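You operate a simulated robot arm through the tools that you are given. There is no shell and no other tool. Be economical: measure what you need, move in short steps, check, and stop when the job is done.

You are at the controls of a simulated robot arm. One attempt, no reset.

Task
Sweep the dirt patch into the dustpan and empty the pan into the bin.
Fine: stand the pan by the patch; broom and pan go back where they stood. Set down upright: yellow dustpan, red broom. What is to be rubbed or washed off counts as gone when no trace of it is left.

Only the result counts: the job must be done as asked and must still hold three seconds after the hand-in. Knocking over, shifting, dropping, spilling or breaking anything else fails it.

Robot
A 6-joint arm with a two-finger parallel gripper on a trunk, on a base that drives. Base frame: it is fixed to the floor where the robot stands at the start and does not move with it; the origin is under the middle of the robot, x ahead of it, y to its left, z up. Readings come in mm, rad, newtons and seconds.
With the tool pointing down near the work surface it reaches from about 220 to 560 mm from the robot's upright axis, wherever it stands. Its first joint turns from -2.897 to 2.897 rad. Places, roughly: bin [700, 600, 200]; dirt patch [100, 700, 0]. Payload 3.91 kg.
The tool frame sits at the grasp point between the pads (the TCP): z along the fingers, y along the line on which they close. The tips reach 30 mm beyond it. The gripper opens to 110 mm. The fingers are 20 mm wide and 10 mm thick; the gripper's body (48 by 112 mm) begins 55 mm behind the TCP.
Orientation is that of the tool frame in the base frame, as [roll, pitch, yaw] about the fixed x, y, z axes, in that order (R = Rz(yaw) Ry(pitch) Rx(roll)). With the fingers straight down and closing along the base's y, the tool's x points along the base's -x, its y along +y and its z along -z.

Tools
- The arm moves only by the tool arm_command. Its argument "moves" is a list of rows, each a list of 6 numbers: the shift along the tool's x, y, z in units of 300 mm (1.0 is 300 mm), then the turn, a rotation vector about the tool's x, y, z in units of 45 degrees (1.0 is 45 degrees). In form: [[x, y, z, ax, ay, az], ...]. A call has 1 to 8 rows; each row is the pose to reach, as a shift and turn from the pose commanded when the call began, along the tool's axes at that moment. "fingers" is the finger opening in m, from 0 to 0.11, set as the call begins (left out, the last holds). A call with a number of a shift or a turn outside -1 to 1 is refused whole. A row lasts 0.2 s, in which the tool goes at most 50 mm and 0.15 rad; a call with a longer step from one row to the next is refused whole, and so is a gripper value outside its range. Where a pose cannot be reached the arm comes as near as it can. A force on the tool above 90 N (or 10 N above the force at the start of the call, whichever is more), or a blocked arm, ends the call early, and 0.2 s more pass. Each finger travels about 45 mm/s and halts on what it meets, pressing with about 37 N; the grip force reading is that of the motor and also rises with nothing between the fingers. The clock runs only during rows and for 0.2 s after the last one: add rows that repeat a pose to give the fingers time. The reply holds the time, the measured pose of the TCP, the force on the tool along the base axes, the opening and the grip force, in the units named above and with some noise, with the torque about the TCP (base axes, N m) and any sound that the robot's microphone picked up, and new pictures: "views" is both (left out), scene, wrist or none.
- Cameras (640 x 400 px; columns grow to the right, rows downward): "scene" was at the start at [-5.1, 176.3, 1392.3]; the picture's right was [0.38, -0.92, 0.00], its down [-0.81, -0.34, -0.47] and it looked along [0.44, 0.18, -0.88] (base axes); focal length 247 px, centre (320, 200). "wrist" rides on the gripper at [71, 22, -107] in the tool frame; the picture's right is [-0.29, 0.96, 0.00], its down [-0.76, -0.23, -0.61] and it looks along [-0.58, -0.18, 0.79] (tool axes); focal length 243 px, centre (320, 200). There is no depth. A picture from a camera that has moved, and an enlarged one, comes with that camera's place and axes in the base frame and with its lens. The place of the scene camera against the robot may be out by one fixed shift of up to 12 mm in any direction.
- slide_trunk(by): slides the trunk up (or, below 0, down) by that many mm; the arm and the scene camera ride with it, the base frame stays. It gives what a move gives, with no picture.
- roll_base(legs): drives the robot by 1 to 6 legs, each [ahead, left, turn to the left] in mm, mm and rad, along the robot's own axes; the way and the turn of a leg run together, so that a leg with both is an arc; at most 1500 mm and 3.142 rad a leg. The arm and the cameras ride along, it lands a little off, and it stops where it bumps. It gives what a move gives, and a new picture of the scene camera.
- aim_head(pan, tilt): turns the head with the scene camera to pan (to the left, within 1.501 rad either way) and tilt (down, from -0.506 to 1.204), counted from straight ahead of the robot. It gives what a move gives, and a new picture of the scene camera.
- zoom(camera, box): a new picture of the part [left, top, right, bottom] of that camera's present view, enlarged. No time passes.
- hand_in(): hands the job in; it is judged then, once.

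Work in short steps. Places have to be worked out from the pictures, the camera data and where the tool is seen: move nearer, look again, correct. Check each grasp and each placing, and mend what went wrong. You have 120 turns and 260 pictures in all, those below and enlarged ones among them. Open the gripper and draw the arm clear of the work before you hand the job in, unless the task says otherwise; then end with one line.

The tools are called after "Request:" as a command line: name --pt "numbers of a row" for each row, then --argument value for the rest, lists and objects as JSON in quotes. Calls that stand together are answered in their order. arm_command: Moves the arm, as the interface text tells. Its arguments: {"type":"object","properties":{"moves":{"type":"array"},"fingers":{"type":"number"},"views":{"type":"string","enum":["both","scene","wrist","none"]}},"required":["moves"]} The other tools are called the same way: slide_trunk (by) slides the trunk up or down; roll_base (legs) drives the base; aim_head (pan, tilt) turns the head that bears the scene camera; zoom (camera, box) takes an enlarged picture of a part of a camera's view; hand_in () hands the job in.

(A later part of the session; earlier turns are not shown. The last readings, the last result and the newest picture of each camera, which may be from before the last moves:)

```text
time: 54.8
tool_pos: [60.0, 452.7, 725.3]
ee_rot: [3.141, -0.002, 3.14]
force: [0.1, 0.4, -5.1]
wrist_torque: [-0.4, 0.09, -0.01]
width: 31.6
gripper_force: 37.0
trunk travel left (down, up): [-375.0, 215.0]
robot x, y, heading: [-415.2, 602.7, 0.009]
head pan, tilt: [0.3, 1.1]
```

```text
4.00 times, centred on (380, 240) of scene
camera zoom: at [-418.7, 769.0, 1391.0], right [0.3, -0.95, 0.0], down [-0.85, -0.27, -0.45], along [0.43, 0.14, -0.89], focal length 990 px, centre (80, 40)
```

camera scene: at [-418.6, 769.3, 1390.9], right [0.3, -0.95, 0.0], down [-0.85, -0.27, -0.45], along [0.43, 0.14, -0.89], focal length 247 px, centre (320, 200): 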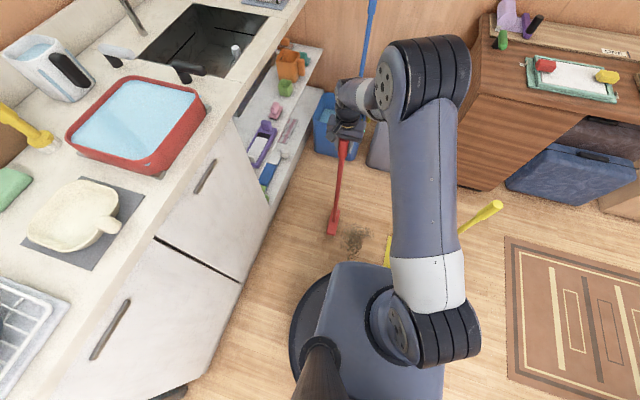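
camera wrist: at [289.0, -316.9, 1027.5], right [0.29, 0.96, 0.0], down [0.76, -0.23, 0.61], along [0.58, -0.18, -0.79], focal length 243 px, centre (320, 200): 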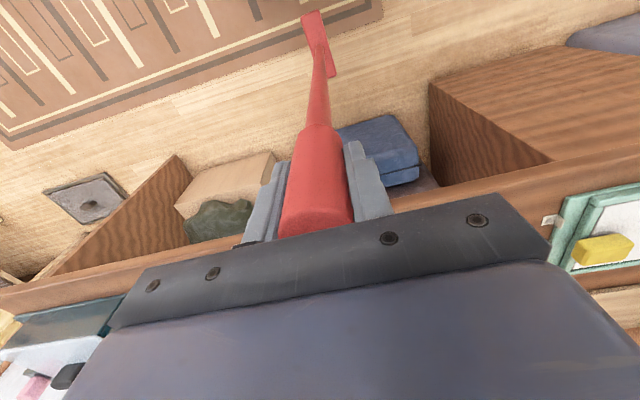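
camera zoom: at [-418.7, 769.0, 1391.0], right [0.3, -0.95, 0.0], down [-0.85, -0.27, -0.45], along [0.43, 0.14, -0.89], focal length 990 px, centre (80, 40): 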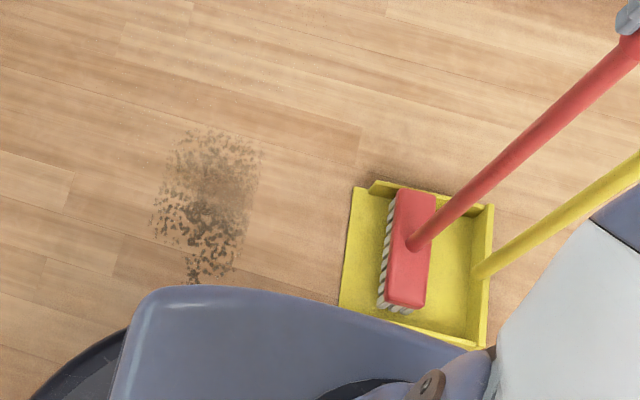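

That worked: the broom fits in the pan and the pan stayed put. I'll go back raised for the next lane at x≈5.

Request:
arm_command --pt "0 0 -0.12 0 0 0" --pt "0.02 0.14 -0.12 0 0 0" --pt "0.05 0.28 -0.12 0 0 0" --pt "0.08 0.42 -0.12 0 0 0" --pt "0.11 0.56 -0.12 0 0 0" --pt "0.14 0.7 -0.12 0 0 0" --pt "0.17 0.84 -0.12 0 0 0" --pt "0.18 0.98 -0.12 0 0 0" --views "none"

Request:
arm_command --pt "0 0.14 0 0 0 0" --pt "0 0.28 0 0 0 0" --pt "0 0.38 0 0 0 0" --pt "0 0.38 0.08 0 0 0" --pt "0 0.38 0.13 0 0 0" --pt "0 0.38 0.145 0 0 0" --pt "0 0.38 0.15 0 0 0" --pt "0 0.38 0.15 0 0 0" --views "none"

Request:
zoom --camera "scene" --box '[300, 190, 460, 290]'

```text
time: 56.6
tool_pos: [7.4, 747.5, 760.3]
ee_rot: [-3.14, -0.003, 3.14]
force: [-1.0, -0.2, -6.7]
wrist_torque: [0.36, 0.24, 0.0]
width: 31.7
gripper_force: 37.3
trunk travel left (down, up): [-375.0, 215.0]
robot x, y, heading: [-409.1, 599.3, 0.014]
head pan, tilt: [0.3, 1.1]
```

```text
time: 58.4
tool_pos: [9.1, 861.2, 716.3]
ee_rot: [3.139, 0.004, -3.14]
force: [2.7, -2.0, 27.5]
wrist_torque: [-1.4, -0.09, -0.04]
width: 32.0
gripper_force: 37.1
trunk travel left (down, up): [-375.0, 215.0]
robot x, y, heading: [-414.9, 598.6, 0.001]
head pan, tilt: [0.3, 1.1]
```

```text
4.00 times, centred on (380, 240) of scene
camera zoom: at [-420.2, 768.2, 1391.3], right [0.3, -0.95, 0.0], down [-0.85, -0.27, -0.45], along [0.43, 0.14, -0.89], focal length 990 px, centre (80, 40)
```

zoom: 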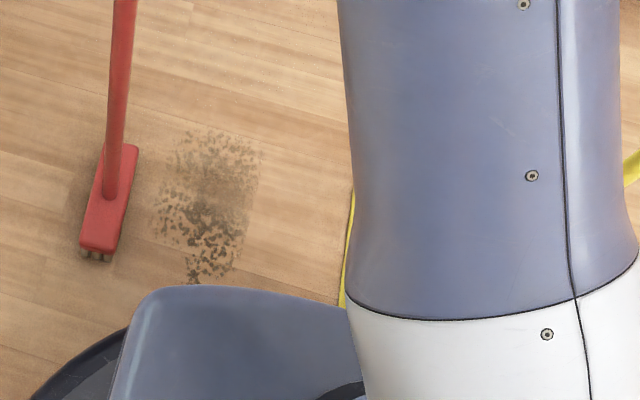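

The head is down beside the dirt's far side. I'll sweep lane 2 and finish in the pan.

Request:
arm_command --pt "0 -0.09 0 0 0 0" --pt "0 -0.18 0 0 0 0" --pt "0 -0.27 0 0 0 0" --pt "0 -0.36 0 0 0 0" --pt "0 -0.45 0 0 0 0" --pt "0 -0.54 0 0 0 0" --pt "0 -0.62 0 0 0 0" --pt "0 -0.7 0 0 0 0" --views "none"

Request:
arm_command --pt "-0.06 -0.09 0.0 0 0 0" --pt "-0.12 -0.16 0.0 0 0 0" --pt "-0.17 -0.23 0.0 0 0 0" --pt "-0.18 -0.3 -0.025 0 0 0" --pt "-0.18 -0.4 -0.025 0 0 0" --pt "-0.18 -0.5 -0.025 0 0 0" --pt "-0.18 -0.6 -0.025 0 0 0" --pt "-0.18 -0.67 -0.025 0 0 0" --views "none"

Request:
zoom --camera "scene" --box '[300, 190, 460, 290]'

```text
time: 60.2
tool_pos: [6.8, 650.9, 716.0]
ee_rot: [3.142, -0.001, -3.14]
force: [0.7, -0.2, -5.8]
wrist_torque: [0.44, 0.02, 0.02]
width: 31.6
gripper_force: 37.0
trunk travel left (down, up): [-375.0, 215.0]
robot x, y, heading: [-415.4, 599.2, 0.003]
head pan, tilt: [0.3, 1.1]
```

```text
time: 62.0
tool_pos: [60.9, 448.0, 719.8]
ee_rot: [-3.141, -0.003, 3.141]
force: [0.1, 4.1, -1.1]
wrist_torque: [2.64, 0.13, 0.2]
width: 39.7
gripper_force: 36.9
trunk travel left (down, up): [-375.0, 215.0]
robot x, y, heading: [-411.6, 600.5, 0.006]
head pan, tilt: [0.3, 1.1]
```

```text
4.00 times, centred on (380, 240) of scene
camera zoom: at [-419.0, 769.1, 1390.7], right [0.3, -0.95, 0.0], down [-0.85, -0.27, -0.45], along [0.43, 0.14, -0.89], focal length 990 px, centre (80, 40)
```

zoom: 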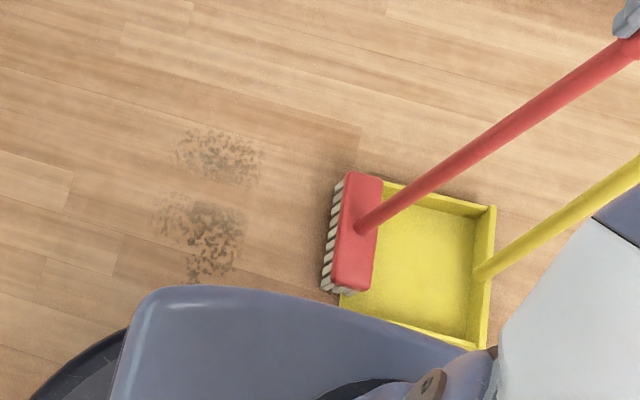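

The bristles caught on the lip and the broom tilted in the grip; the pan stayed put. I'll lift a bit and back off so it straightens, then look.

Request:
arm_command --pt "0 0.06 -0.03 0 0 0" --pt "0 0.15 -0.06 0 0 0" --pt "0 0.22 -0.08 0 0 0" --pt "0 0.22 -0.08 0 0 0" --pt "0 0.22 -0.08 0 0 0" --views "both"

Request:
zoom --camera "scene" --box '[300, 190, 460, 290]'

```text
time: 63.2
tool_pos: [61.6, 515.6, 746.1]
ee_rot: [3.14, 0.001, -3.14]
force: [-0.2, 0.5, -5.5]
wrist_torque: [0.0, 0.03, 0.02]
width: 31.1
gripper_force: 36.9
trunk travel left (down, up): [-375.0, 215.0]
robot x, y, heading: [-411.4, 600.7, 0.008]
head pan, tilt: [0.3, 1.1]
camera scene: at [-418.7, 768.9, 1391.0], right [0.3, -0.95, 0.0], down [-0.85, -0.27, -0.45], along [0.43, 0.14, -0.89], focal length 247 px, centre (320, 200)
camera wrist: at [-9.6, 539.2, 853.4], right [0.29, 0.96, 0.0], down [0.76, -0.23, 0.61], along [0.58, -0.18, -0.79], focal length 243 px, centre (320, 200)
```

scene: 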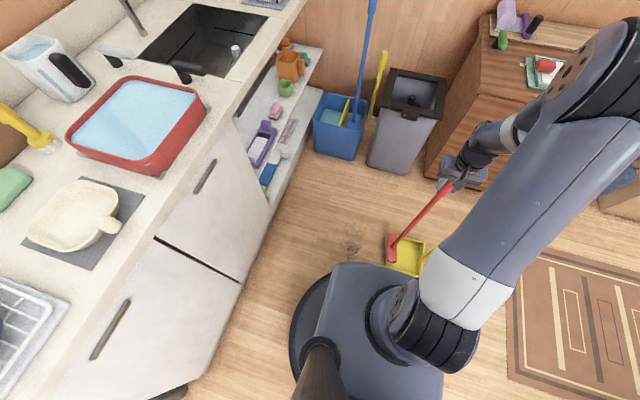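
wrist: 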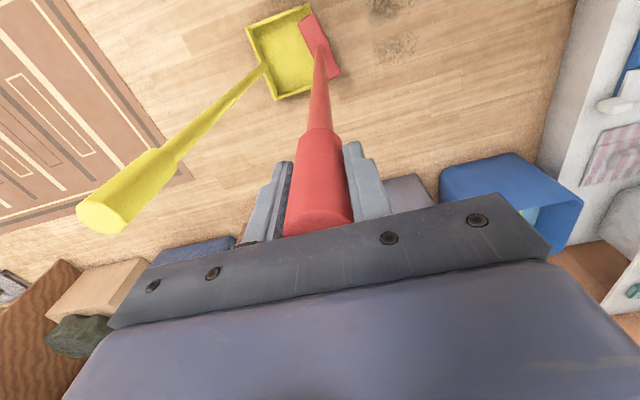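

```text
4.00 times, centred on (380, 240) of scene
camera zoom: at [-418.7, 768.9, 1391.0], right [0.3, -0.95, 0.0], down [-0.85, -0.27, -0.45], along [0.43, 0.14, -0.89], focal length 990 px, centre (80, 40)
```

zoom: 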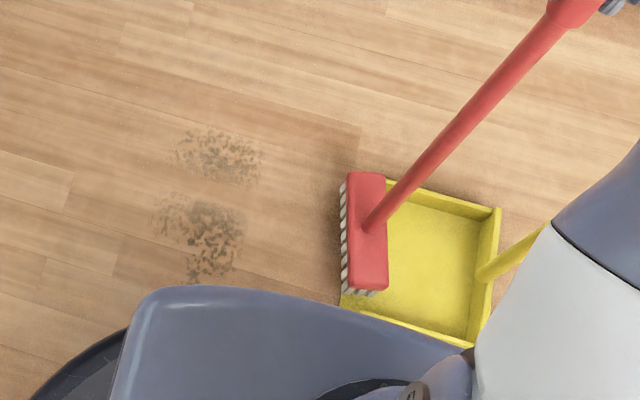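

The broom is straight again, and two faint patches remain at x≈90–170 and x≈-65..60. I'll go back for lane x≈130.

Request:
arm_command --pt "-0.03 0.14 -0.05 0 0 0" --pt "-0.06 0.28 -0.05 0 0 0" --pt "-0.1 0.42 -0.05 0 0 0" --pt "-0.13 0.56 -0.05 0 0 0" --pt "-0.17 0.7 -0.05 0 0 0" --pt "-0.2 0.84 -0.05 0 0 0" --pt "-0.23 0.98 -0.05 0 0 0" --views "none"

Request:
arm_command --pt "0 0.1 0 0 0 0" --pt "0 0.12 0.08 0 0 0" --pt "0 0.12 0.13 0 0 0" --pt "0 0.12 0.145 0 0 0" --pt "0 0.12 0.155 0 0 0" --pt "0 0.12 0.155 0 0 0" --views "none"

```text
time: 64.8
tool_pos: [134.5, 807.8, 763.5]
ee_rot: [-3.139, -0.001, 3.141]
force: [0.1, -0.8, -6.7]
wrist_torque: [-0.21, 0.29, -0.03]
width: 31.4
gripper_force: 36.7
trunk travel left (down, up): [-375.0, 215.0]
robot x, y, heading: [-412.0, 599.5, 0.005]
head pan, tilt: [0.3, 1.1]
```

```text
time: 66.2
tool_pos: [132.4, 844.8, 719.3]
ee_rot: [3.14, 0.005, -3.141]
force: [-2.6, -2.1, 27.6]
wrist_torque: [-1.7, -0.16, 0.04]
width: 30.5
gripper_force: 37.2
trunk travel left (down, up): [-375.0, 215.0]
robot x, y, heading: [-412.9, 599.9, 0.007]
head pan, tilt: [0.3, 1.1]
```

In contact at ~28 N. I'll sweep this lane with a slight downward bias, then check.

Request:
arm_command --pt "0 -0.08 0.002 0 0 0" --pt "0 -0.16 0.003 0 0 0" --pt "0 -0.24 0.004 0 0 0" --pt "0 -0.32 0.005 0 0 0" --pt "0 -0.4 0.006 0 0 0" --pt "0 -0.48 0.007 0 0 0" --pt "0 -0.56 0.008 0 0 0" --pt "0 -0.64 0.009 0 0 0" --views "none"

Request:
arm_command --pt "0.08 -0.09 0.0 0 0 0" --pt "0.15 -0.16 0.0 0 0 0" --pt "0.22 -0.21 0.0 0 0 0" --pt "0.23 -0.27 -0.05 0 0 0" --pt "0.23 -0.37 -0.05 0 0 0" --pt "0.23 -0.47 -0.05 0 0 0" --pt "0.23 -0.57 -0.05 0 0 0" --pt "0.23 -0.67 -0.05 0 0 0" --views "none"

Request:
zoom --camera "scene" --box '[300, 190, 460, 290]'

```text
time: 68.0
tool_pos: [131.5, 653.4, 712.4]
ee_rot: [-3.141, 0.0, 3.141]
force: [-0.5, 3.5, 5.1]
wrist_torque: [2.78, 0.4, -0.26]
width: 40.6
gripper_force: 36.8
trunk travel left (down, up): [-375.0, 215.0]
robot x, y, heading: [-415.8, 600.3, 0.005]
head pan, tilt: [0.3, 1.1]
```

```text
time: 69.8
tool_pos: [61.9, 451.4, 730.8]
ee_rot: [-3.141, 0.0, -3.142]
force: [-0.2, 0.0, -5.8]
wrist_torque: [-0.01, 0.05, -0.02]
width: 31.5
gripper_force: 37.0
trunk travel left (down, up): [-375.0, 215.0]
robot x, y, heading: [-414.6, 601.6, 0.009]
head pan, tilt: [0.3, 1.1]
```

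```text
4.00 times, centred on (380, 240) of scene
camera zoom: at [-418.7, 769.0, 1391.0], right [0.3, -0.95, 0.0], down [-0.85, -0.27, -0.45], along [0.43, 0.14, -0.89], focal length 990 px, centre (80, 40)
```

zoom: 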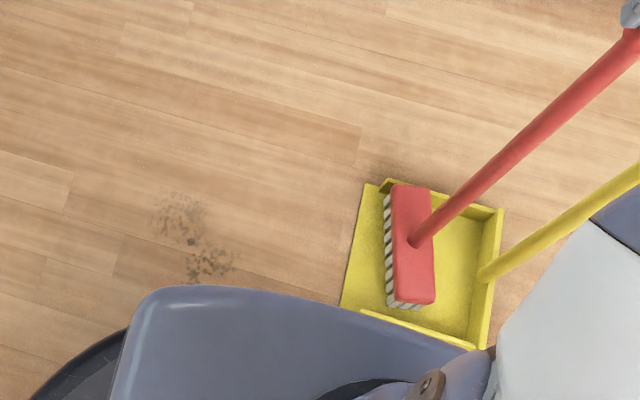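

The right side is clean. One patch remains at x≈-65..50, so I'll go back for lane x≈-5.

Request:
arm_command --pt "0.0 0.0 -0.1 0 0 0" --pt "0.03 0.14 -0.1 0 0 0" --pt "0.06 0.28 -0.1 0 0 0" --pt "0.1 0.42 -0.1 0 0 0" --pt "0.14 0.56 -0.1 0 0 0" --pt "0.18 0.7 -0.1 0 0 0" --pt "0.21 0.84 -0.1 0 0 0" --pt "0.22 0.98 -0.1 0 0 0" --views "none"

Request:
arm_command --pt "0 0.14 0 0 0 0" --pt "0 0.28 0 0 0 0" --pt "0 0.32 0.04 0 0 0" --pt "0 0.32 0.1 0 0 0" --pt "0 0.32 0.13 0 0 0" --pt "0 0.32 0.15 0 0 0" --pt "0 0.32 0.16 0 0 0" --pt "0 0.32 0.16 0 0 0" --views "none"

```text
time: 71.6
tool_pos: [-5.1, 748.7, 755.7]
ee_rot: [-3.141, 0.0, 3.14]
force: [-0.6, -0.6, -6.6]
wrist_torque: [-0.04, 0.13, -0.01]
width: 31.2
gripper_force: 37.1
trunk travel left (down, up): [-375.0, 215.0]
robot x, y, heading: [-415.6, 601.0, 0.009]
head pan, tilt: [0.3, 1.1]
```

```text
time: 73.4
tool_pos: [-5.9, 841.9, 711.2]
ee_rot: [3.14, 0.001, 3.142]
force: [3.4, -0.5, 26.9]
wrist_torque: [-0.99, -0.2, 0.14]
width: 31.4
gripper_force: 37.2
trunk travel left (down, up): [-375.0, 215.0]
robot x, y, heading: [-415.1, 597.3, 0.005]
head pan, tilt: [0.3, 1.1]
```

In contact; I'll sweep lane x≈-5 into the pan.

Request:
arm_command --pt "0 -0.08 0.0 0 0 0" --pt "0 -0.16 0.001 0 0 0" --pt "0 -0.24 0.002 0 0 0" --pt "0 -0.32 0.003 0 0 0" --pt "0 -0.4 0.004 0 0 0" --pt "0 -0.48 0.005 0 0 0" --pt "0 -0.56 0.006 0 0 0" --pt "0 -0.64 0.007 0 0 0" --views "none"

Request:
arm_command --pt "-0.08 -0.09 0.0 0 0 0" --pt "-0.15 -0.16 0.0 0 0 0" --pt "-0.22 -0.21 0.0 0 0 0" --pt "-0.23 -0.27 -0.05 0 0 0" --pt "-0.23 -0.37 -0.05 0 0 0" --pt "-0.23 -0.47 -0.05 0 0 0" --pt "-0.23 -0.57 -0.05 0 0 0" --pt "-0.23 -0.66 -0.05 0 0 0" --views "none"

Request:
zoom --camera "scene" --box '[300, 190, 460, 290]'

```text
time: 75.2
tool_pos: [-6.1, 653.3, 709.5]
ee_rot: [-3.141, 0.0, 3.139]
force: [0.0, -0.9, -6.5]
wrist_torque: [0.01, -0.07, -0.02]
width: 31.3
gripper_force: 37.1
trunk travel left (down, up): [-375.0, 215.0]
robot x, y, heading: [-413.1, 596.4, 0.009]
head pan, tilt: [0.3, 1.1]
```

```text
time: 77.0
tool_pos: [63.5, 452.0, 723.9]
ee_rot: [-3.14, -0.001, -3.139]
force: [-1.0, 0.9, -6.4]
wrist_torque: [0.0, -0.02, -0.01]
width: 31.0
gripper_force: 36.7
trunk travel left (down, up): [-375.0, 215.0]
robot x, y, heading: [-416.3, 595.8, 0.01]
head pan, tilt: [0.3, 1.1]
```

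```text
4.00 times, centred on (380, 240) of scene
camera zoom: at [-418.7, 769.0, 1391.0], right [0.3, -0.95, 0.0], down [-0.85, -0.27, -0.45], along [0.43, 0.14, -0.89], focal length 990 px, centre (80, 40)
```

zoom: 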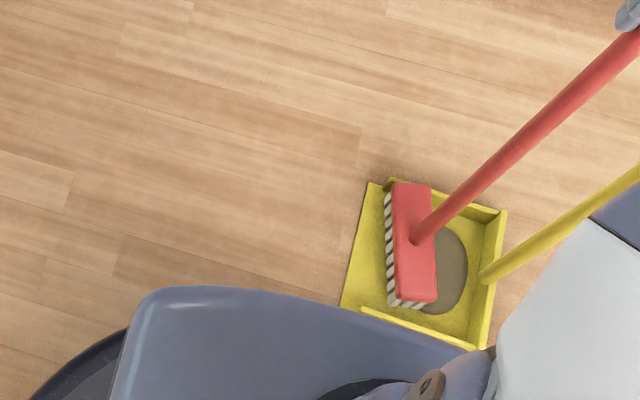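

The floor looks clean and the dirt now lies in the pan. I'll lift the broom, check the floor closely, and prepare to carry it back.

Request:
arm_command --pt "0 0.0 -0.12 0 0 0" --pt "0 0.0 -0.26 0 0 0" --pt "0 0.05 -0.4 0 0 0" --pt "0 0.15 -0.5 0 0 0" --pt "0 0.25 -0.6 0 0 0" --pt "0 0.29 -0.67 0 0 0" --pt "0 0.29 -0.67 0 0 0" --views "wrist"

Request:
zoom --camera "scene" --box '[320, 210, 400, 260]'

```text
time: 78.6
tool_pos: [65.9, 539.6, 926.9]
ee_rot: [3.141, -0.001, -3.141]
force: [0.2, -0.9, -6.1]
wrist_torque: [-0.02, 0.03, -0.03]
width: 31.3
gripper_force: 36.8
trunk travel left (down, up): [-375.0, 215.0]
robot x, y, heading: [-413.6, 597.4, 0.007]
head pan, tilt: [0.3, 1.1]
camera wrist: at [-3.5, 562.6, 1035.1], right [0.29, 0.96, 0.0], down [0.76, -0.23, 0.61], along [0.58, -0.18, -0.79], focal length 243 px, centre (320, 200)
```

wrist: 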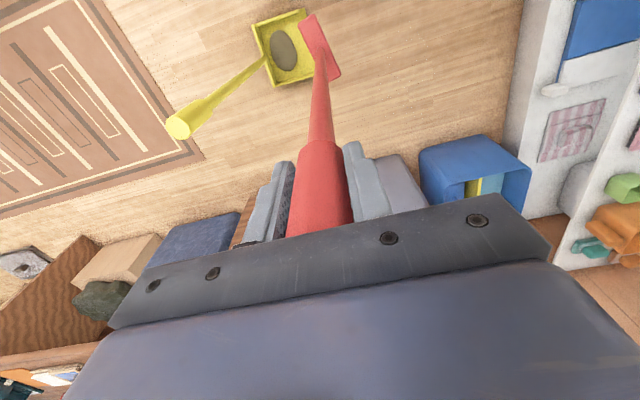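

```text
8.00 times, centred on (360, 235) of scene
camera zoom: at [-418.8, 769.0, 1390.9], right [0.3, -0.95, 0.0], down [-0.85, -0.27, -0.45], along [0.43, 0.14, -0.89], focal length 1979 px, centre (0, -80)
```

zoom: 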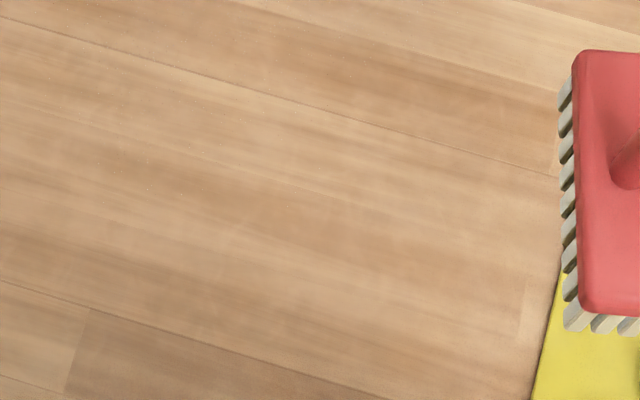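

The floor is spotless. I'll drive the broom back along the same wide route.

Request:
roll_base --legs '[[-150, 0, 0], [0, -630, 0], [440, -227, -0.006]]'

Request:
arm_command --pt "0 0 0 0 0 0" --views "wrist"

```text
time: 85.7
tool_pos: [367.2, -309.4, 925.7]
ee_rot: [-3.141, 0.0, -3.131]
force: [-0.3, 0.7, -6.6]
wrist_torque: [-0.02, 0.0, 0.0]
width: 31.4
gripper_force: 36.9
trunk travel left (down, up): [-375.0, 215.0]
robot x, y, heading: [-113.2, -257.3, 0.017]
head pan, tilt: [0.3, 1.1]
camera scene: at [-120.8, -85.5, 1391.0], right [0.31, -0.95, 0.0], down [-0.85, -0.28, -0.45], along [0.43, 0.14, -0.89], focal length 247 px, centre (320, 200)
```

scene: 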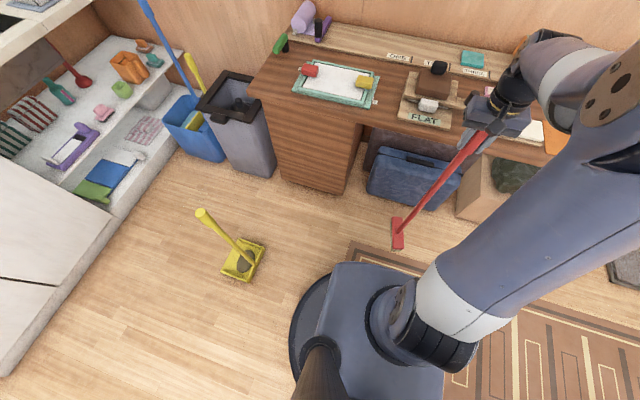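

```text
time: 86.1
tool_pos: [366.1, -309.7, 924.1]
ee_rot: [3.14, 0.0, -3.132]
force: [-0.1, -0.5, -7.0]
wrist_torque: [0.05, 0.01, -0.02]
width: 31.5
gripper_force: 37.5
trunk travel left (down, up): [-375.0, 215.0]
robot x, y, heading: [-113.6, -259.1, 0.017]
head pan, tilt: [0.3, 1.1]
camera wrist: at [296.8, -287.8, 1034.4], right [0.28, 0.96, 0.0], down [0.76, -0.22, 0.61], along [0.58, -0.17, -0.8], focal length 243 px, centre (320, 200)
```

wrist: 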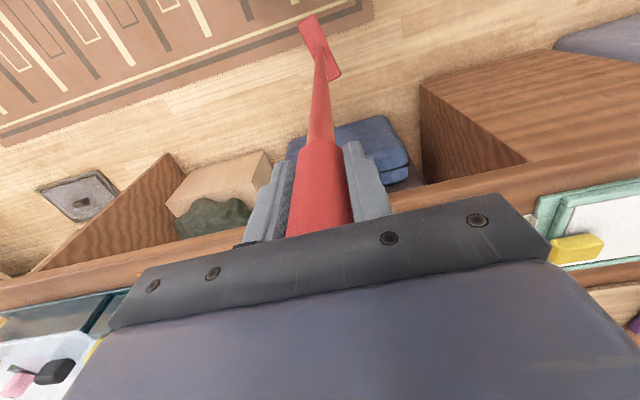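

I'll align to (361.5, -338) with yaw squared and descend near contact.

Request:
arm_command --pt "0.018 -0.095 0 0 0 0.0115" --pt "0.018 -0.095 0.15 0 0 0.0115" --pt "0.018 -0.095 0.3 0 0 0.0115" --pt "0.018 -0.095 0.45 0 0 0.0115" --pt "0.018 -0.095 0.58 0 0 0.0115" --pt "0.018 -0.095 0.66 0 0 0.0115" --pt "0.018 -0.095 0.69 0 0 0.0115" --pt "0.018 -0.095 0.69 0 0 0.0115" --views "wrist"

```text
time: 87.9
tool_pos: [360.8, -339.4, 719.1]
ee_rot: [-3.141, 0.0, -3.14]
force: [-0.5, 0.1, -6.1]
wrist_torque: [0.03, 0.03, 0.02]
width: 31.4
gripper_force: 37.1
trunk travel left (down, up): [-375.0, 215.0]
robot x, y, heading: [-110.8, -254.1, 0.015]
head pan, tilt: [0.3, 1.1]
camera wrist: at [291.0, -316.6, 827.5], right [0.29, 0.96, 0.0], down [0.76, -0.23, 0.61], along [0.58, -0.18, -0.79], focal length 243 px, centre (320, 200)
```

wrist: 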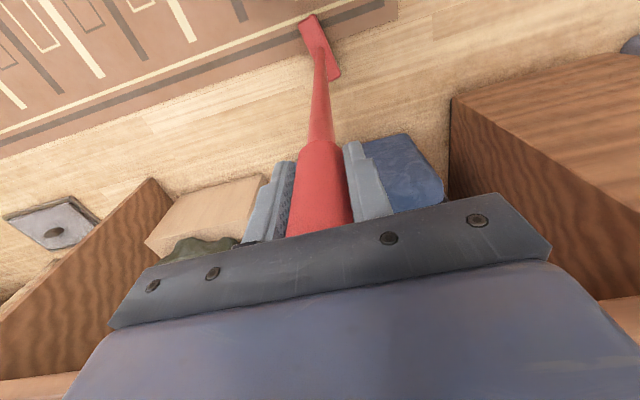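

Against the home picture, the head has turned about +0.14 rad in the grip. I'll counter-rotate and compare.

Request:
arm_command --pt "0 0 0 0 0 0.09" --pt "0 0 0 0 0 0.18" --pt "0 0 0 0 0 0.18" --views "none"

Request:
zoom --camera "wrist" --box '[240, 0, 400, 100]'

Request:
zoom --camera "scene" --box '[320, 180, 480, 280]'

```text
time: 88.7
tool_pos: [362.8, -338.4, 719.1]
ee_rot: [-3.142, -0.001, 3.0]
force: [-0.1, 0.1, -6.7]
wrist_torque: [-0.01, 0.05, -0.03]
width: 31.1
gripper_force: 36.8
trunk travel left (down, up): [-375.0, 215.0]
robot x, y, heading: [-112.4, -257.2, 0.017]
head pan, tilt: [0.3, 1.1]
```

```text
4.00 times, centred on (320, 50) of wrist
camera zoom: at [294.8, -306.6, 827.8], right [0.42, 0.91, 0.0], down [0.72, -0.33, 0.61], along [0.55, -0.26, -0.79], focal length 970 px, centre (320, 800)
```

zoom: 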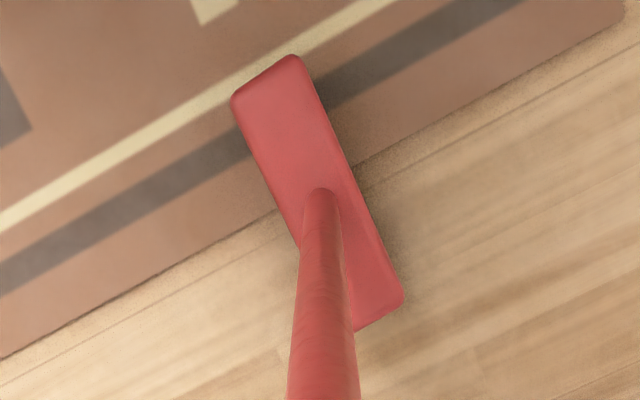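

```text
4.00 times, centred on (400, 230) of scene
camera zoom: at [-120.6, -85.6, 1391.0], right [0.31, -0.95, 0.0], down [-0.85, -0.28, -0.45], along [0.43, 0.14, -0.89], focal length 990 px, centre (0, 80)
```

zoom: 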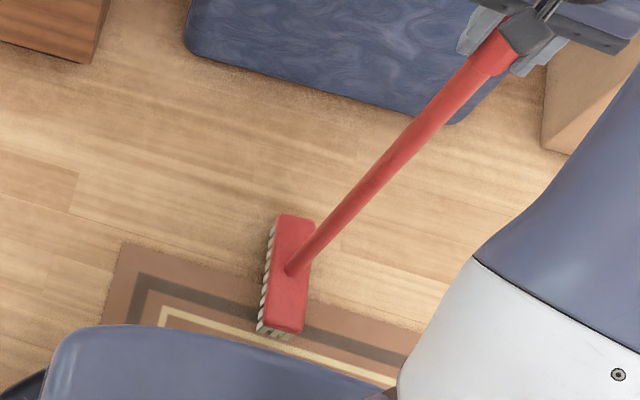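

The head is now square with the rug as before. I'll lower until contact.

Request:
arm_command --pt "0 0 0.01 0 0 0" --pt "0 0 0.017 0 0 0" --pt "0 0 0.017 0 0 0" --views "none"

```text
time: 89.5
tool_pos: [361.7, -338.7, 713.3]
ee_rot: [-3.141, -0.002, 3.002]
force: [0.3, -0.8, -6.2]
wrist_torque: [0.0, 0.0, 0.01]
width: 31.4
gripper_force: 37.4
trunk travel left (down, up): [-375.0, 215.0]
robot x, y, heading: [-109.1, -258.7, 0.016]
head pan, tilt: [0.3, 1.1]
```

Request:
arm_command --pt "0 0 0.006 0 0 0" --pt "0 0 0.012 0 0 0" --pt "0 0 0.012 0 0 0" --views "none"

```text
time: 90.3
tool_pos: [360.4, -338.9, 709.3]
ee_rot: [-3.141, 0.0, 3.002]
force: [0.4, 0.0, -6.0]
wrist_torque: [0.01, -0.01, 0.01]
width: 31.7
gripper_force: 37.0
trunk travel left (down, up): [-375.0, 215.0]
robot x, y, heading: [-112.3, -257.0, 0.015]
head pan, tilt: [0.3, 1.1]
```

No contact yet (force unchanged), so I'll keep lowering in small steps.

Request:
arm_command --pt "0 0 0.005 0 0 0" --pt "0 0 0.01 0 0 0" --pt "0 0 0.01 0 0 0" --views "none"

```text
time: 91.1
tool_pos: [362.0, -339.4, 708.2]
ee_rot: [-3.141, -0.001, 3.002]
force: [-0.5, -1.6, 6.0]
wrist_torque: [-0.16, 1.31, 0.07]
width: 31.2
gripper_force: 37.3
trunk travel left (down, up): [-375.0, 215.0]
robot x, y, heading: [-114.4, -256.3, 0.016]
head pan, tilt: [0.3, 1.1]
```

Contact made; I'll release and check that it stands.

Request:
arm_command --pt "0 0 0 0 0 0" --pt "0 0 0 0 0 0" --pt "0 0 0 0 0 0" --pt "0 0 0 0 0 0" --pt "0 0 0 0 0 0" --fingers 0.11 --views "wrist"

Request:
arm_command --pt "0 0 -0.1 0 0 0" --pt "0 0 -0.24 0 0 0" --pt "0 0 -0.38 0 0 0" --pt "0 0 -0.52 0 0 0" --pt "0 0 -0.66 0 0 0" --pt "0 0 -0.7 0 0 -0.18" --pt "0 0 -0.7 0 0 -0.18" --views "both"

```text
time: 92.3
tool_pos: [361.9, -338.5, 708.0]
ee_rot: [3.142, 0.0, 3.003]
force: [-0.4, -0.2, 0.3]
wrist_torque: [-0.02, 0.0, -0.01]
width: 110.0
gripper_force: 0.0
trunk travel left (down, up): [-375.0, 215.0]
robot x, y, heading: [-116.2, -258.0, 0.021]
head pan, tilt: [0.3, 1.1]
camera wrist: at [295.3, -306.2, 816.2], right [0.42, 0.91, 0.0], down [0.72, -0.33, 0.61], along [0.55, -0.26, -0.79], focal length 243 px, centre (320, 200)
```

wrist: 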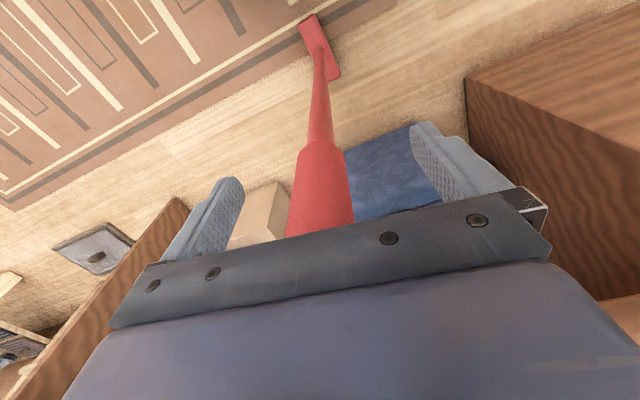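

```text
time: 93.9
tool_pos: [360.1, -339.7, 921.4]
ee_rot: [3.142, 0.0, -3.14]
force: [-0.3, 0.6, -0.3]
wrist_torque: [0.0, -0.03, 0.03]
width: 109.8
gripper_force: 0.1
trunk travel left (down, up): [-375.0, 215.0]
robot x, y, heading: [-118.6, -255.5, 0.018]
head pan, tilt: [0.3, 1.1]
camera scene: at [-121.1, -85.5, 1391.0], right [0.31, -0.95, 0.0], down [-0.85, -0.28, -0.45], along [0.43, 0.14, -0.89], focal length 247 px, centre (320, 200)
camera wrist: at [289.7, -316.2, 1029.4], right [0.29, 0.96, 0.0], down [0.76, -0.23, 0.61], along [0.58, -0.18, -0.79], focal length 243 px, centre (320, 200)
```

scene: 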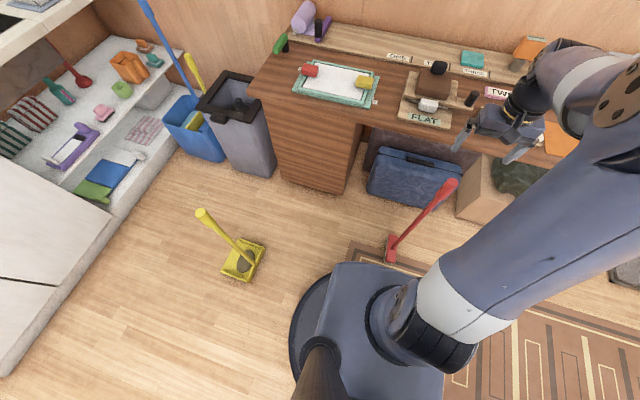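
wrist: 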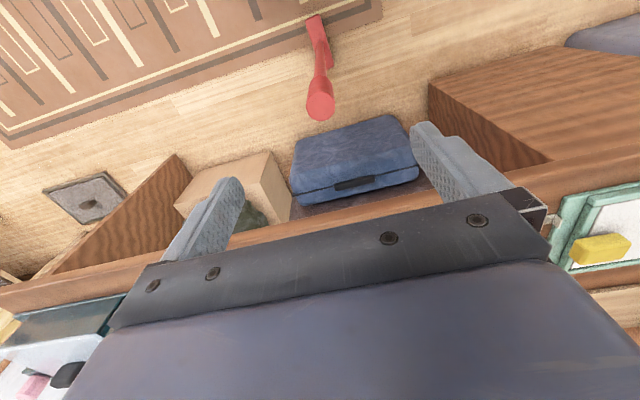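

The broom is standing at home. Next the pan: a top grip can't resist the tipping moment, so I'll turn the pan 180° with a top grip, then re-grip low from the side and roll it over the bin. I'll drive back to the pan.

Request:
roll_base --legs '[[-300, 225, -0.018], [0, 540, 0]]'

Request:
arm_command --pt "0 0 0 0 0 0" --views "wrist"

```text
time: 99.0
tool_pos: [52.1, 418.3, 919.5]
ee_rot: [3.14, -0.001, 3.142]
force: [0.9, -0.2, 0.5]
wrist_torque: [-0.03, -0.01, 0.02]
width: 110.3
gripper_force: 0.0
trunk travel left (down, up): [-375.0, 215.0]
robot x, y, heading: [-418.6, 502.3, 0.017]
head pan, tilt: [0.3, 1.1]
camera scene: at [-429.0, 671.7, 1391.0], right [0.31, -0.95, 0.0], down [-0.85, -0.28, -0.45], along [0.43, 0.14, -0.89], focal length 247 px, centre (320, 200)
```

scene: 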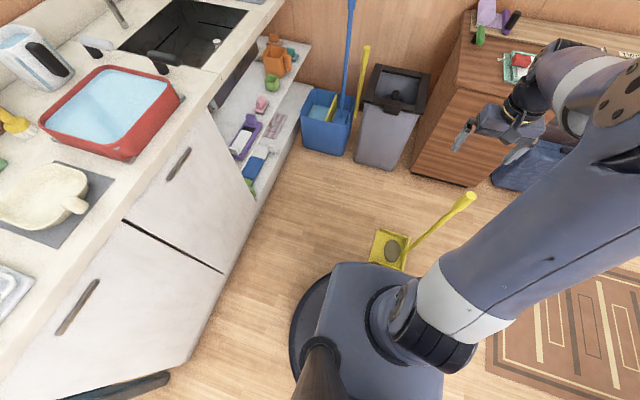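

```text
time: 99.4
tool_pos: [52.1, 418.7, 919.8]
ee_rot: [-3.141, -0.001, 3.141]
force: [0.1, -1.5, 0.5]
wrist_torque: [-0.02, -0.01, 0.01]
width: 109.7
gripper_force: 0.1
trunk travel left (down, up): [-375.0, 215.0]
robot x, y, heading: [-421.5, 502.0, 0.017]
head pan, tilt: [0.3, 1.1]
camera wrist: at [-18.5, 440.7, 1029.1], right [0.29, 0.96, 0.0], down [0.76, -0.23, 0.61], along [0.58, -0.18, -0.79], focal length 243 px, centre (320, 200)
```

wrist: 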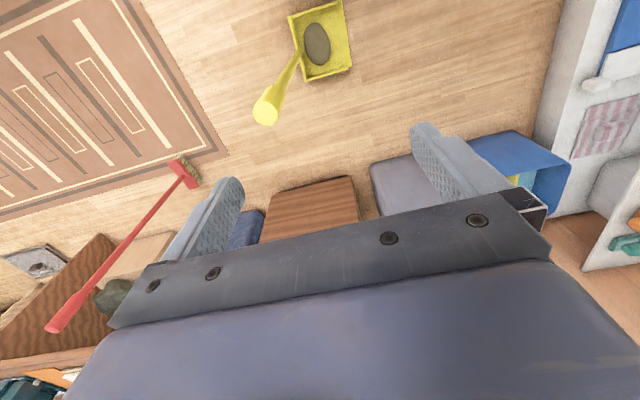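

The handle top is now near (57, 344). I'll move over it and descend partway.

Request:
arm_command --pt "-0.01 -0.12 0.05 0 0 0" --pt "-0.017 -0.25 0.1 0 0 0" --pt "-0.017 -0.25 0.25 0 0 0" --pt "-0.017 -0.25 0.4 0 0 0" --pt "-0.017 -0.25 0.5 0 0 0" --pt "-0.017 -0.25 0.5 0 0 0" --views "wrist"

```text
time: 100.8
tool_pos: [56.9, 343.3, 769.6]
ee_rot: [-3.14, 0.0, 3.141]
force: [-0.2, -0.3, 0.8]
wrist_torque: [0.02, -0.02, -0.02]
width: 110.0
gripper_force: 0.0
trunk travel left (down, up): [-375.0, 215.0]
robot x, y, heading: [-420.5, 500.2, 0.015]
head pan, tilt: [0.3, 1.1]
camera wrist: at [-14.6, 366.5, 877.9], right [0.29, 0.96, 0.0], down [0.76, -0.23, 0.61], along [0.58, -0.18, -0.79], focal length 243 px, centre (320, 200)
```

wrist: 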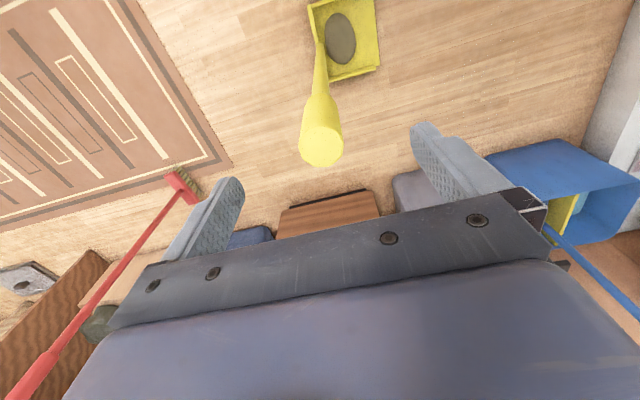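

Aligned; I'll descend to z≈677 and grip.

Request:
arm_command --pt "-0.01 0.003 0.15 0 0 0" --pt "-0.01 0.003 0.28 0 0 0" --pt "-0.01 0.003 0.31 0 0 0" --pt "-0.01 0.003 0.31 0 0 0" --views "none"

Request:
arm_command --pt "0 0 0 0 0 0" --pt "0 0 0 0 0 0" --pt "0 0 0 0 0 0" --pt "0 0 0 0 0 0" --pt "0 0 0 0 0 0" --pt "0 0 0 0 0 0" --fingers 0.015 --views "none"

Request:
arm_command --pt "0 0 -0.05 0 0 0" --pt "0 0 -0.12 0 0 0" --pt "0 0 -0.2 0 0 0" --pt "0 0 -0.2 0 0 0" --views "wrist"

```text
time: 101.8
tool_pos: [57.8, 343.7, 678.0]
ee_rot: [-3.141, 0.001, -3.141]
force: [-0.1, 0.3, 0.4]
wrist_torque: [-0.01, -0.05, 0.01]
width: 110.0
gripper_force: 0.1
trunk travel left (down, up): [-375.0, 215.0]
robot x, y, heading: [-420.0, 497.4, 0.013]
head pan, tilt: [0.3, 1.1]
```

```text
time: 103.2
tool_pos: [57.8, 344.3, 678.2]
ee_rot: [-3.141, 0.001, -3.142]
force: [0.6, -1.2, 0.2]
wrist_torque: [0.5, 0.01, 0.13]
width: 31.8
gripper_force: 36.8
trunk travel left (down, up): [-375.0, 215.0]
robot x, y, heading: [-422.6, 502.9, 0.015]
head pan, tilt: [0.3, 1.1]
```

```text
time: 104.2
tool_pos: [58.2, 344.7, 738.3]
ee_rot: [3.141, -0.002, 3.141]
force: [0.7, 0.4, -6.4]
wrist_torque: [0.24, 0.03, -0.01]
width: 31.4
gripper_force: 37.4
trunk travel left (down, up): [-375.0, 215.0]
robot x, y, heading: [-424.1, 500.5, 0.017]
head pan, tilt: [0.3, 1.1]
camera wrist: at [-11.7, 367.2, 846.8], right [0.29, 0.96, 0.0], down [0.76, -0.23, 0.61], along [0.58, -0.18, -0.79], focal length 243 px, centre (320, 200)
```

wrist: 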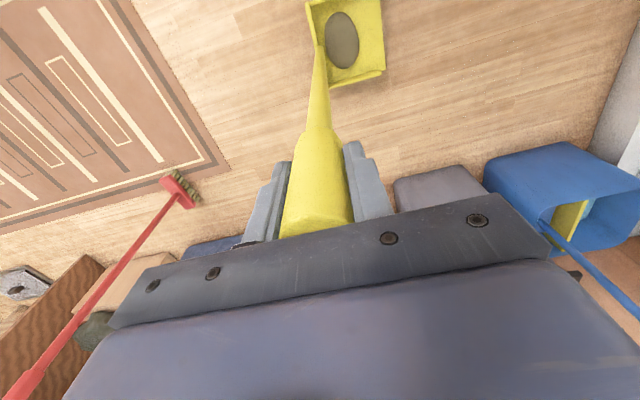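

Holding the pan 60 mm up with the dirt in it. I'll rotate it clockwise in steps toward 180°, moving slightly outward first.

Request:
arm_command --pt "-0.15 0 0 0 0 0.12" --pt "-0.15 0 0 0 0 0.28" --pt "-0.15 0 0 0 0 0.46" --pt "-0.15 0 0 0 0 0.64" --pt "-0.15 0 0 0 0 0.82" --pt "-0.15 0 0 0 0 1.0" --pt "-0.15 0 0 0 0 1.0" --views "none"

Request:
arm_command --pt "0 0 0 0 0 0.12" --pt "0 0 0 0 0 0.28" --pt "0 0 0 0 0 0.46" --pt "0 0 0 0 0 0.64" --pt "0 0 0 0 0 0.82" --pt "0 0 0 0 0 1.0" --pt "0 0 0 0 0 1.0" --views "both"

```text
time: 105.8
tool_pos: [106.1, 344.1, 738.1]
ee_rot: [-3.141, 0.001, 2.356]
force: [-0.1, 0.0, -6.1]
wrist_torque: [-0.31, 0.32, 0.0]
width: 31.5
gripper_force: 37.1
trunk travel left (down, up): [-375.0, 215.0]
robot x, y, heading: [-421.7, 501.5, 0.013]
head pan, tilt: [0.3, 1.1]
```

```text
time: 107.4
tool_pos: [104.7, 343.4, 737.1]
ee_rot: [3.141, 0.001, 1.571]
force: [0.5, -0.4, -6.1]
wrist_torque: [-0.04, 0.46, -0.04]
width: 31.8
gripper_force: 36.7
trunk travel left (down, up): [-375.0, 215.0]
robot x, y, heading: [-422.2, 502.8, 0.017]
head pan, tilt: [0.3, 1.1]
camera scene: at [-428.6, 671.7, 1391.0], right [0.31, -0.95, 0.0], down [-0.85, -0.28, -0.45], along [0.43, 0.14, -0.89], focal length 247 px, centre (320, 200)
camera wrist: at [127.6, 416.1, 845.7], right [0.96, -0.29, 0.0], down [-0.23, -0.76, 0.61], along [-0.18, -0.58, -0.79], focal length 243 px, centre (320, 200)
```

scene: 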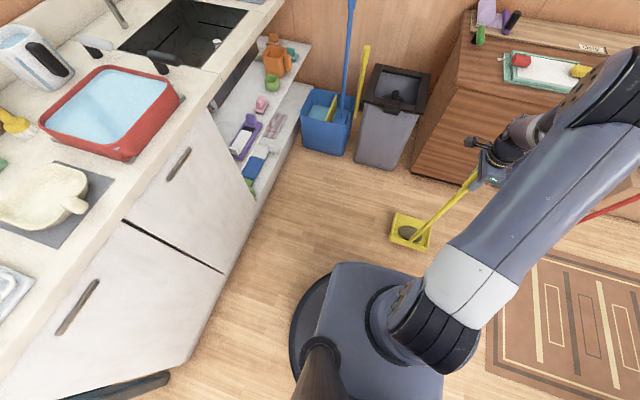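
wrist: 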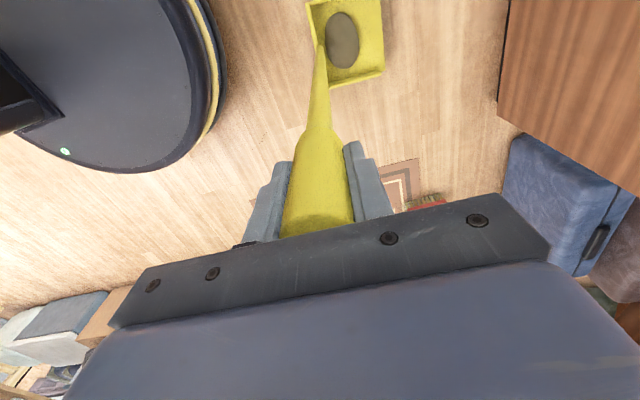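

Rotation goes smoothly and the dirt is still centred. I'll rotate another 90°.

Request:
arm_command --pt "0 0 0 0 0 0.12" --pt "0 0 0 0 0 0.28" --pt "0 0 0 0 0 0.46" --pt "0 0 0 0 0 0.64" --pt "0 0 0 0 0 0.82" --pt "0 0 0 0 0 1.0" --pt "0 0 0 0 0 1.0" --views "none"

Request:
arm_command --pt "0 0 0 0 0 0.12" --pt "0 0 0 0 0 0.28" --pt "0 0 0 0 0 0.46" --pt "0 0 0 0 0 0.64" --pt "0 0 0 0 0 0.82" --pt "0 0 0 0 0 1.0" --pt "0 0 0 0 0 1.0" --views "both"

```text
time: 109.0
tool_pos: [103.5, 343.8, 737.3]
ee_rot: [3.141, 0.0, 0.783]
force: [-0.3, -0.6, -6.3]
wrist_torque: [0.39, 0.3, 0.0]
width: 31.6
gripper_force: 37.6
trunk travel left (down, up): [-375.0, 215.0]
robot x, y, heading: [-420.2, 501.6, 0.011]
head pan, tilt: [0.3, 1.1]
```

```text
time: 110.6
tool_pos: [104.6, 342.7, 737.4]
ee_rot: [-3.141, 0.001, -0.002]
force: [-0.9, 0.7, -5.8]
wrist_torque: [0.4, -0.01, 0.01]
width: 31.5
gripper_force: 37.2
trunk travel left (down, up): [-375.0, 215.0]
robot x, y, heading: [-421.9, 503.2, 0.009]
head pan, tilt: [0.3, 1.1]
camera scene: at [-428.6, 671.6, 1391.0], right [0.31, -0.95, 0.0], down [-0.85, -0.28, -0.45], along [0.43, 0.14, -0.89], focal length 247 px, centre (320, 200)
camera wrist: at [177.0, 322.8, 844.9], right [-0.29, -0.96, 0.0], down [-0.76, 0.23, 0.61], along [-0.58, 0.18, -0.79], focal length 243 px, centre (320, 200)
```

scene: 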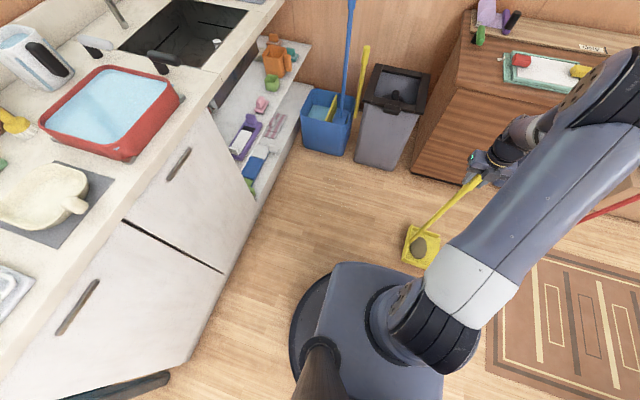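
wrist: 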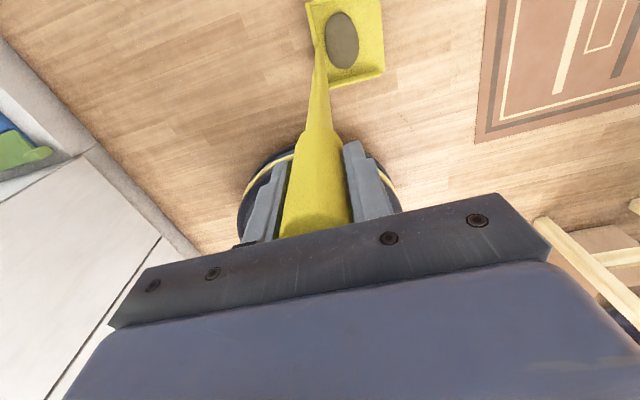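

The mouth now faces -y with the dirt intact. I'll set the pan down here, release and rise.

Request:
arm_command --pt "0 0 0.1 0 0 0" --pt "0 0 0.17 0 0 0" --pt "0 0 0.195 0 0 0" --pt "0 0 0.202 0 0 0" --pt "0 0 0.202 0 0 0" --views "none"

Request:
arm_command --pt "0 0 0 0 0 0" --pt "0 0 0 0 0 0" --pt "0 0 0 0 0 0" --pt "0 0 0 0 0 0" --pt "0 0 0 0 0 0" --fingers 0.11 --views "none"

Request:
arm_command --pt "0 0 -0.1 0 0 0" --pt "0 0 -0.24 0 0 0" --pt "0 0 -0.38 0 0 0" --pt "0 0 -0.52 0 0 0" --pt "0 0 -0.52 0 0 0" --views "both"

```text
time: 111.8
tool_pos: [105.9, 344.6, 679.7]
ee_rot: [3.141, -0.003, 0.0]
force: [-4.6, 1.9, 26.5]
wrist_torque: [1.17, 0.28, 0.11]
width: 31.7
gripper_force: 37.7
trunk travel left (down, up): [-375.0, 215.0]
robot x, y, heading: [-424.5, 504.5, 0.013]
head pan, tilt: [0.3, 1.1]
```

```text
time: 113.0
tool_pos: [104.5, 344.9, 676.7]
ee_rot: [-3.142, -0.001, -0.001]
force: [1.2, -0.1, 0.1]
wrist_torque: [-0.02, -0.02, 0.02]
width: 110.0
gripper_force: 0.0
trunk travel left (down, up): [-375.0, 215.0]
robot x, y, heading: [-418.4, 502.2, 0.012]
head pan, tilt: [0.3, 1.1]
```

```text
time: 114.2
tool_pos: [102.9, 345.6, 835.3]
ee_rot: [3.141, 0.0, 0.0]
force: [0.4, -0.5, -0.2]
wrist_torque: [-0.01, 0.01, 0.01]
width: 110.0
gripper_force: 0.0
trunk travel left (down, up): [-375.0, 215.0]
robot x, y, heading: [-422.7, 502.6, 0.015]
head pan, tilt: [0.3, 1.1]
camera scene: at [-429.2, 671.8, 1391.0], right [0.31, -0.95, 0.0], down [-0.85, -0.28, -0.45], along [0.43, 0.14, -0.89], focal length 247 px, centre (320, 200)
camera wrist: at [175.0, 325.7, 943.7], right [-0.29, -0.96, 0.0], down [-0.76, 0.23, 0.61], along [-0.58, 0.18, -0.79], focal length 243 px, centre (320, 200)
```

scene: 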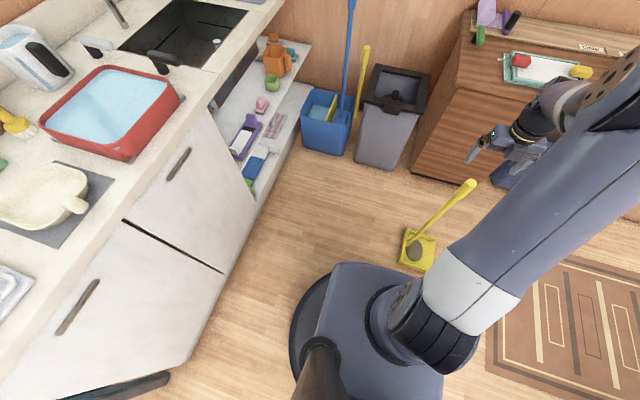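
wrist: 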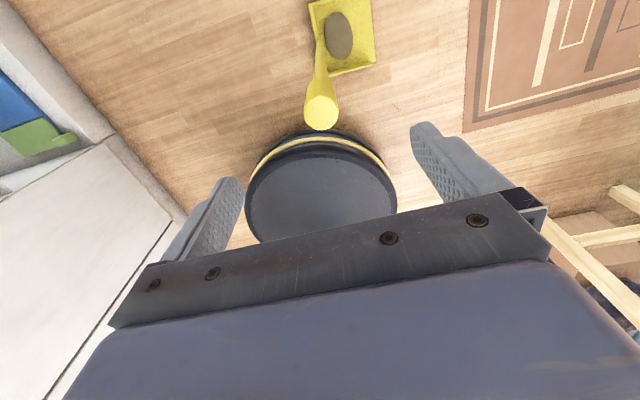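

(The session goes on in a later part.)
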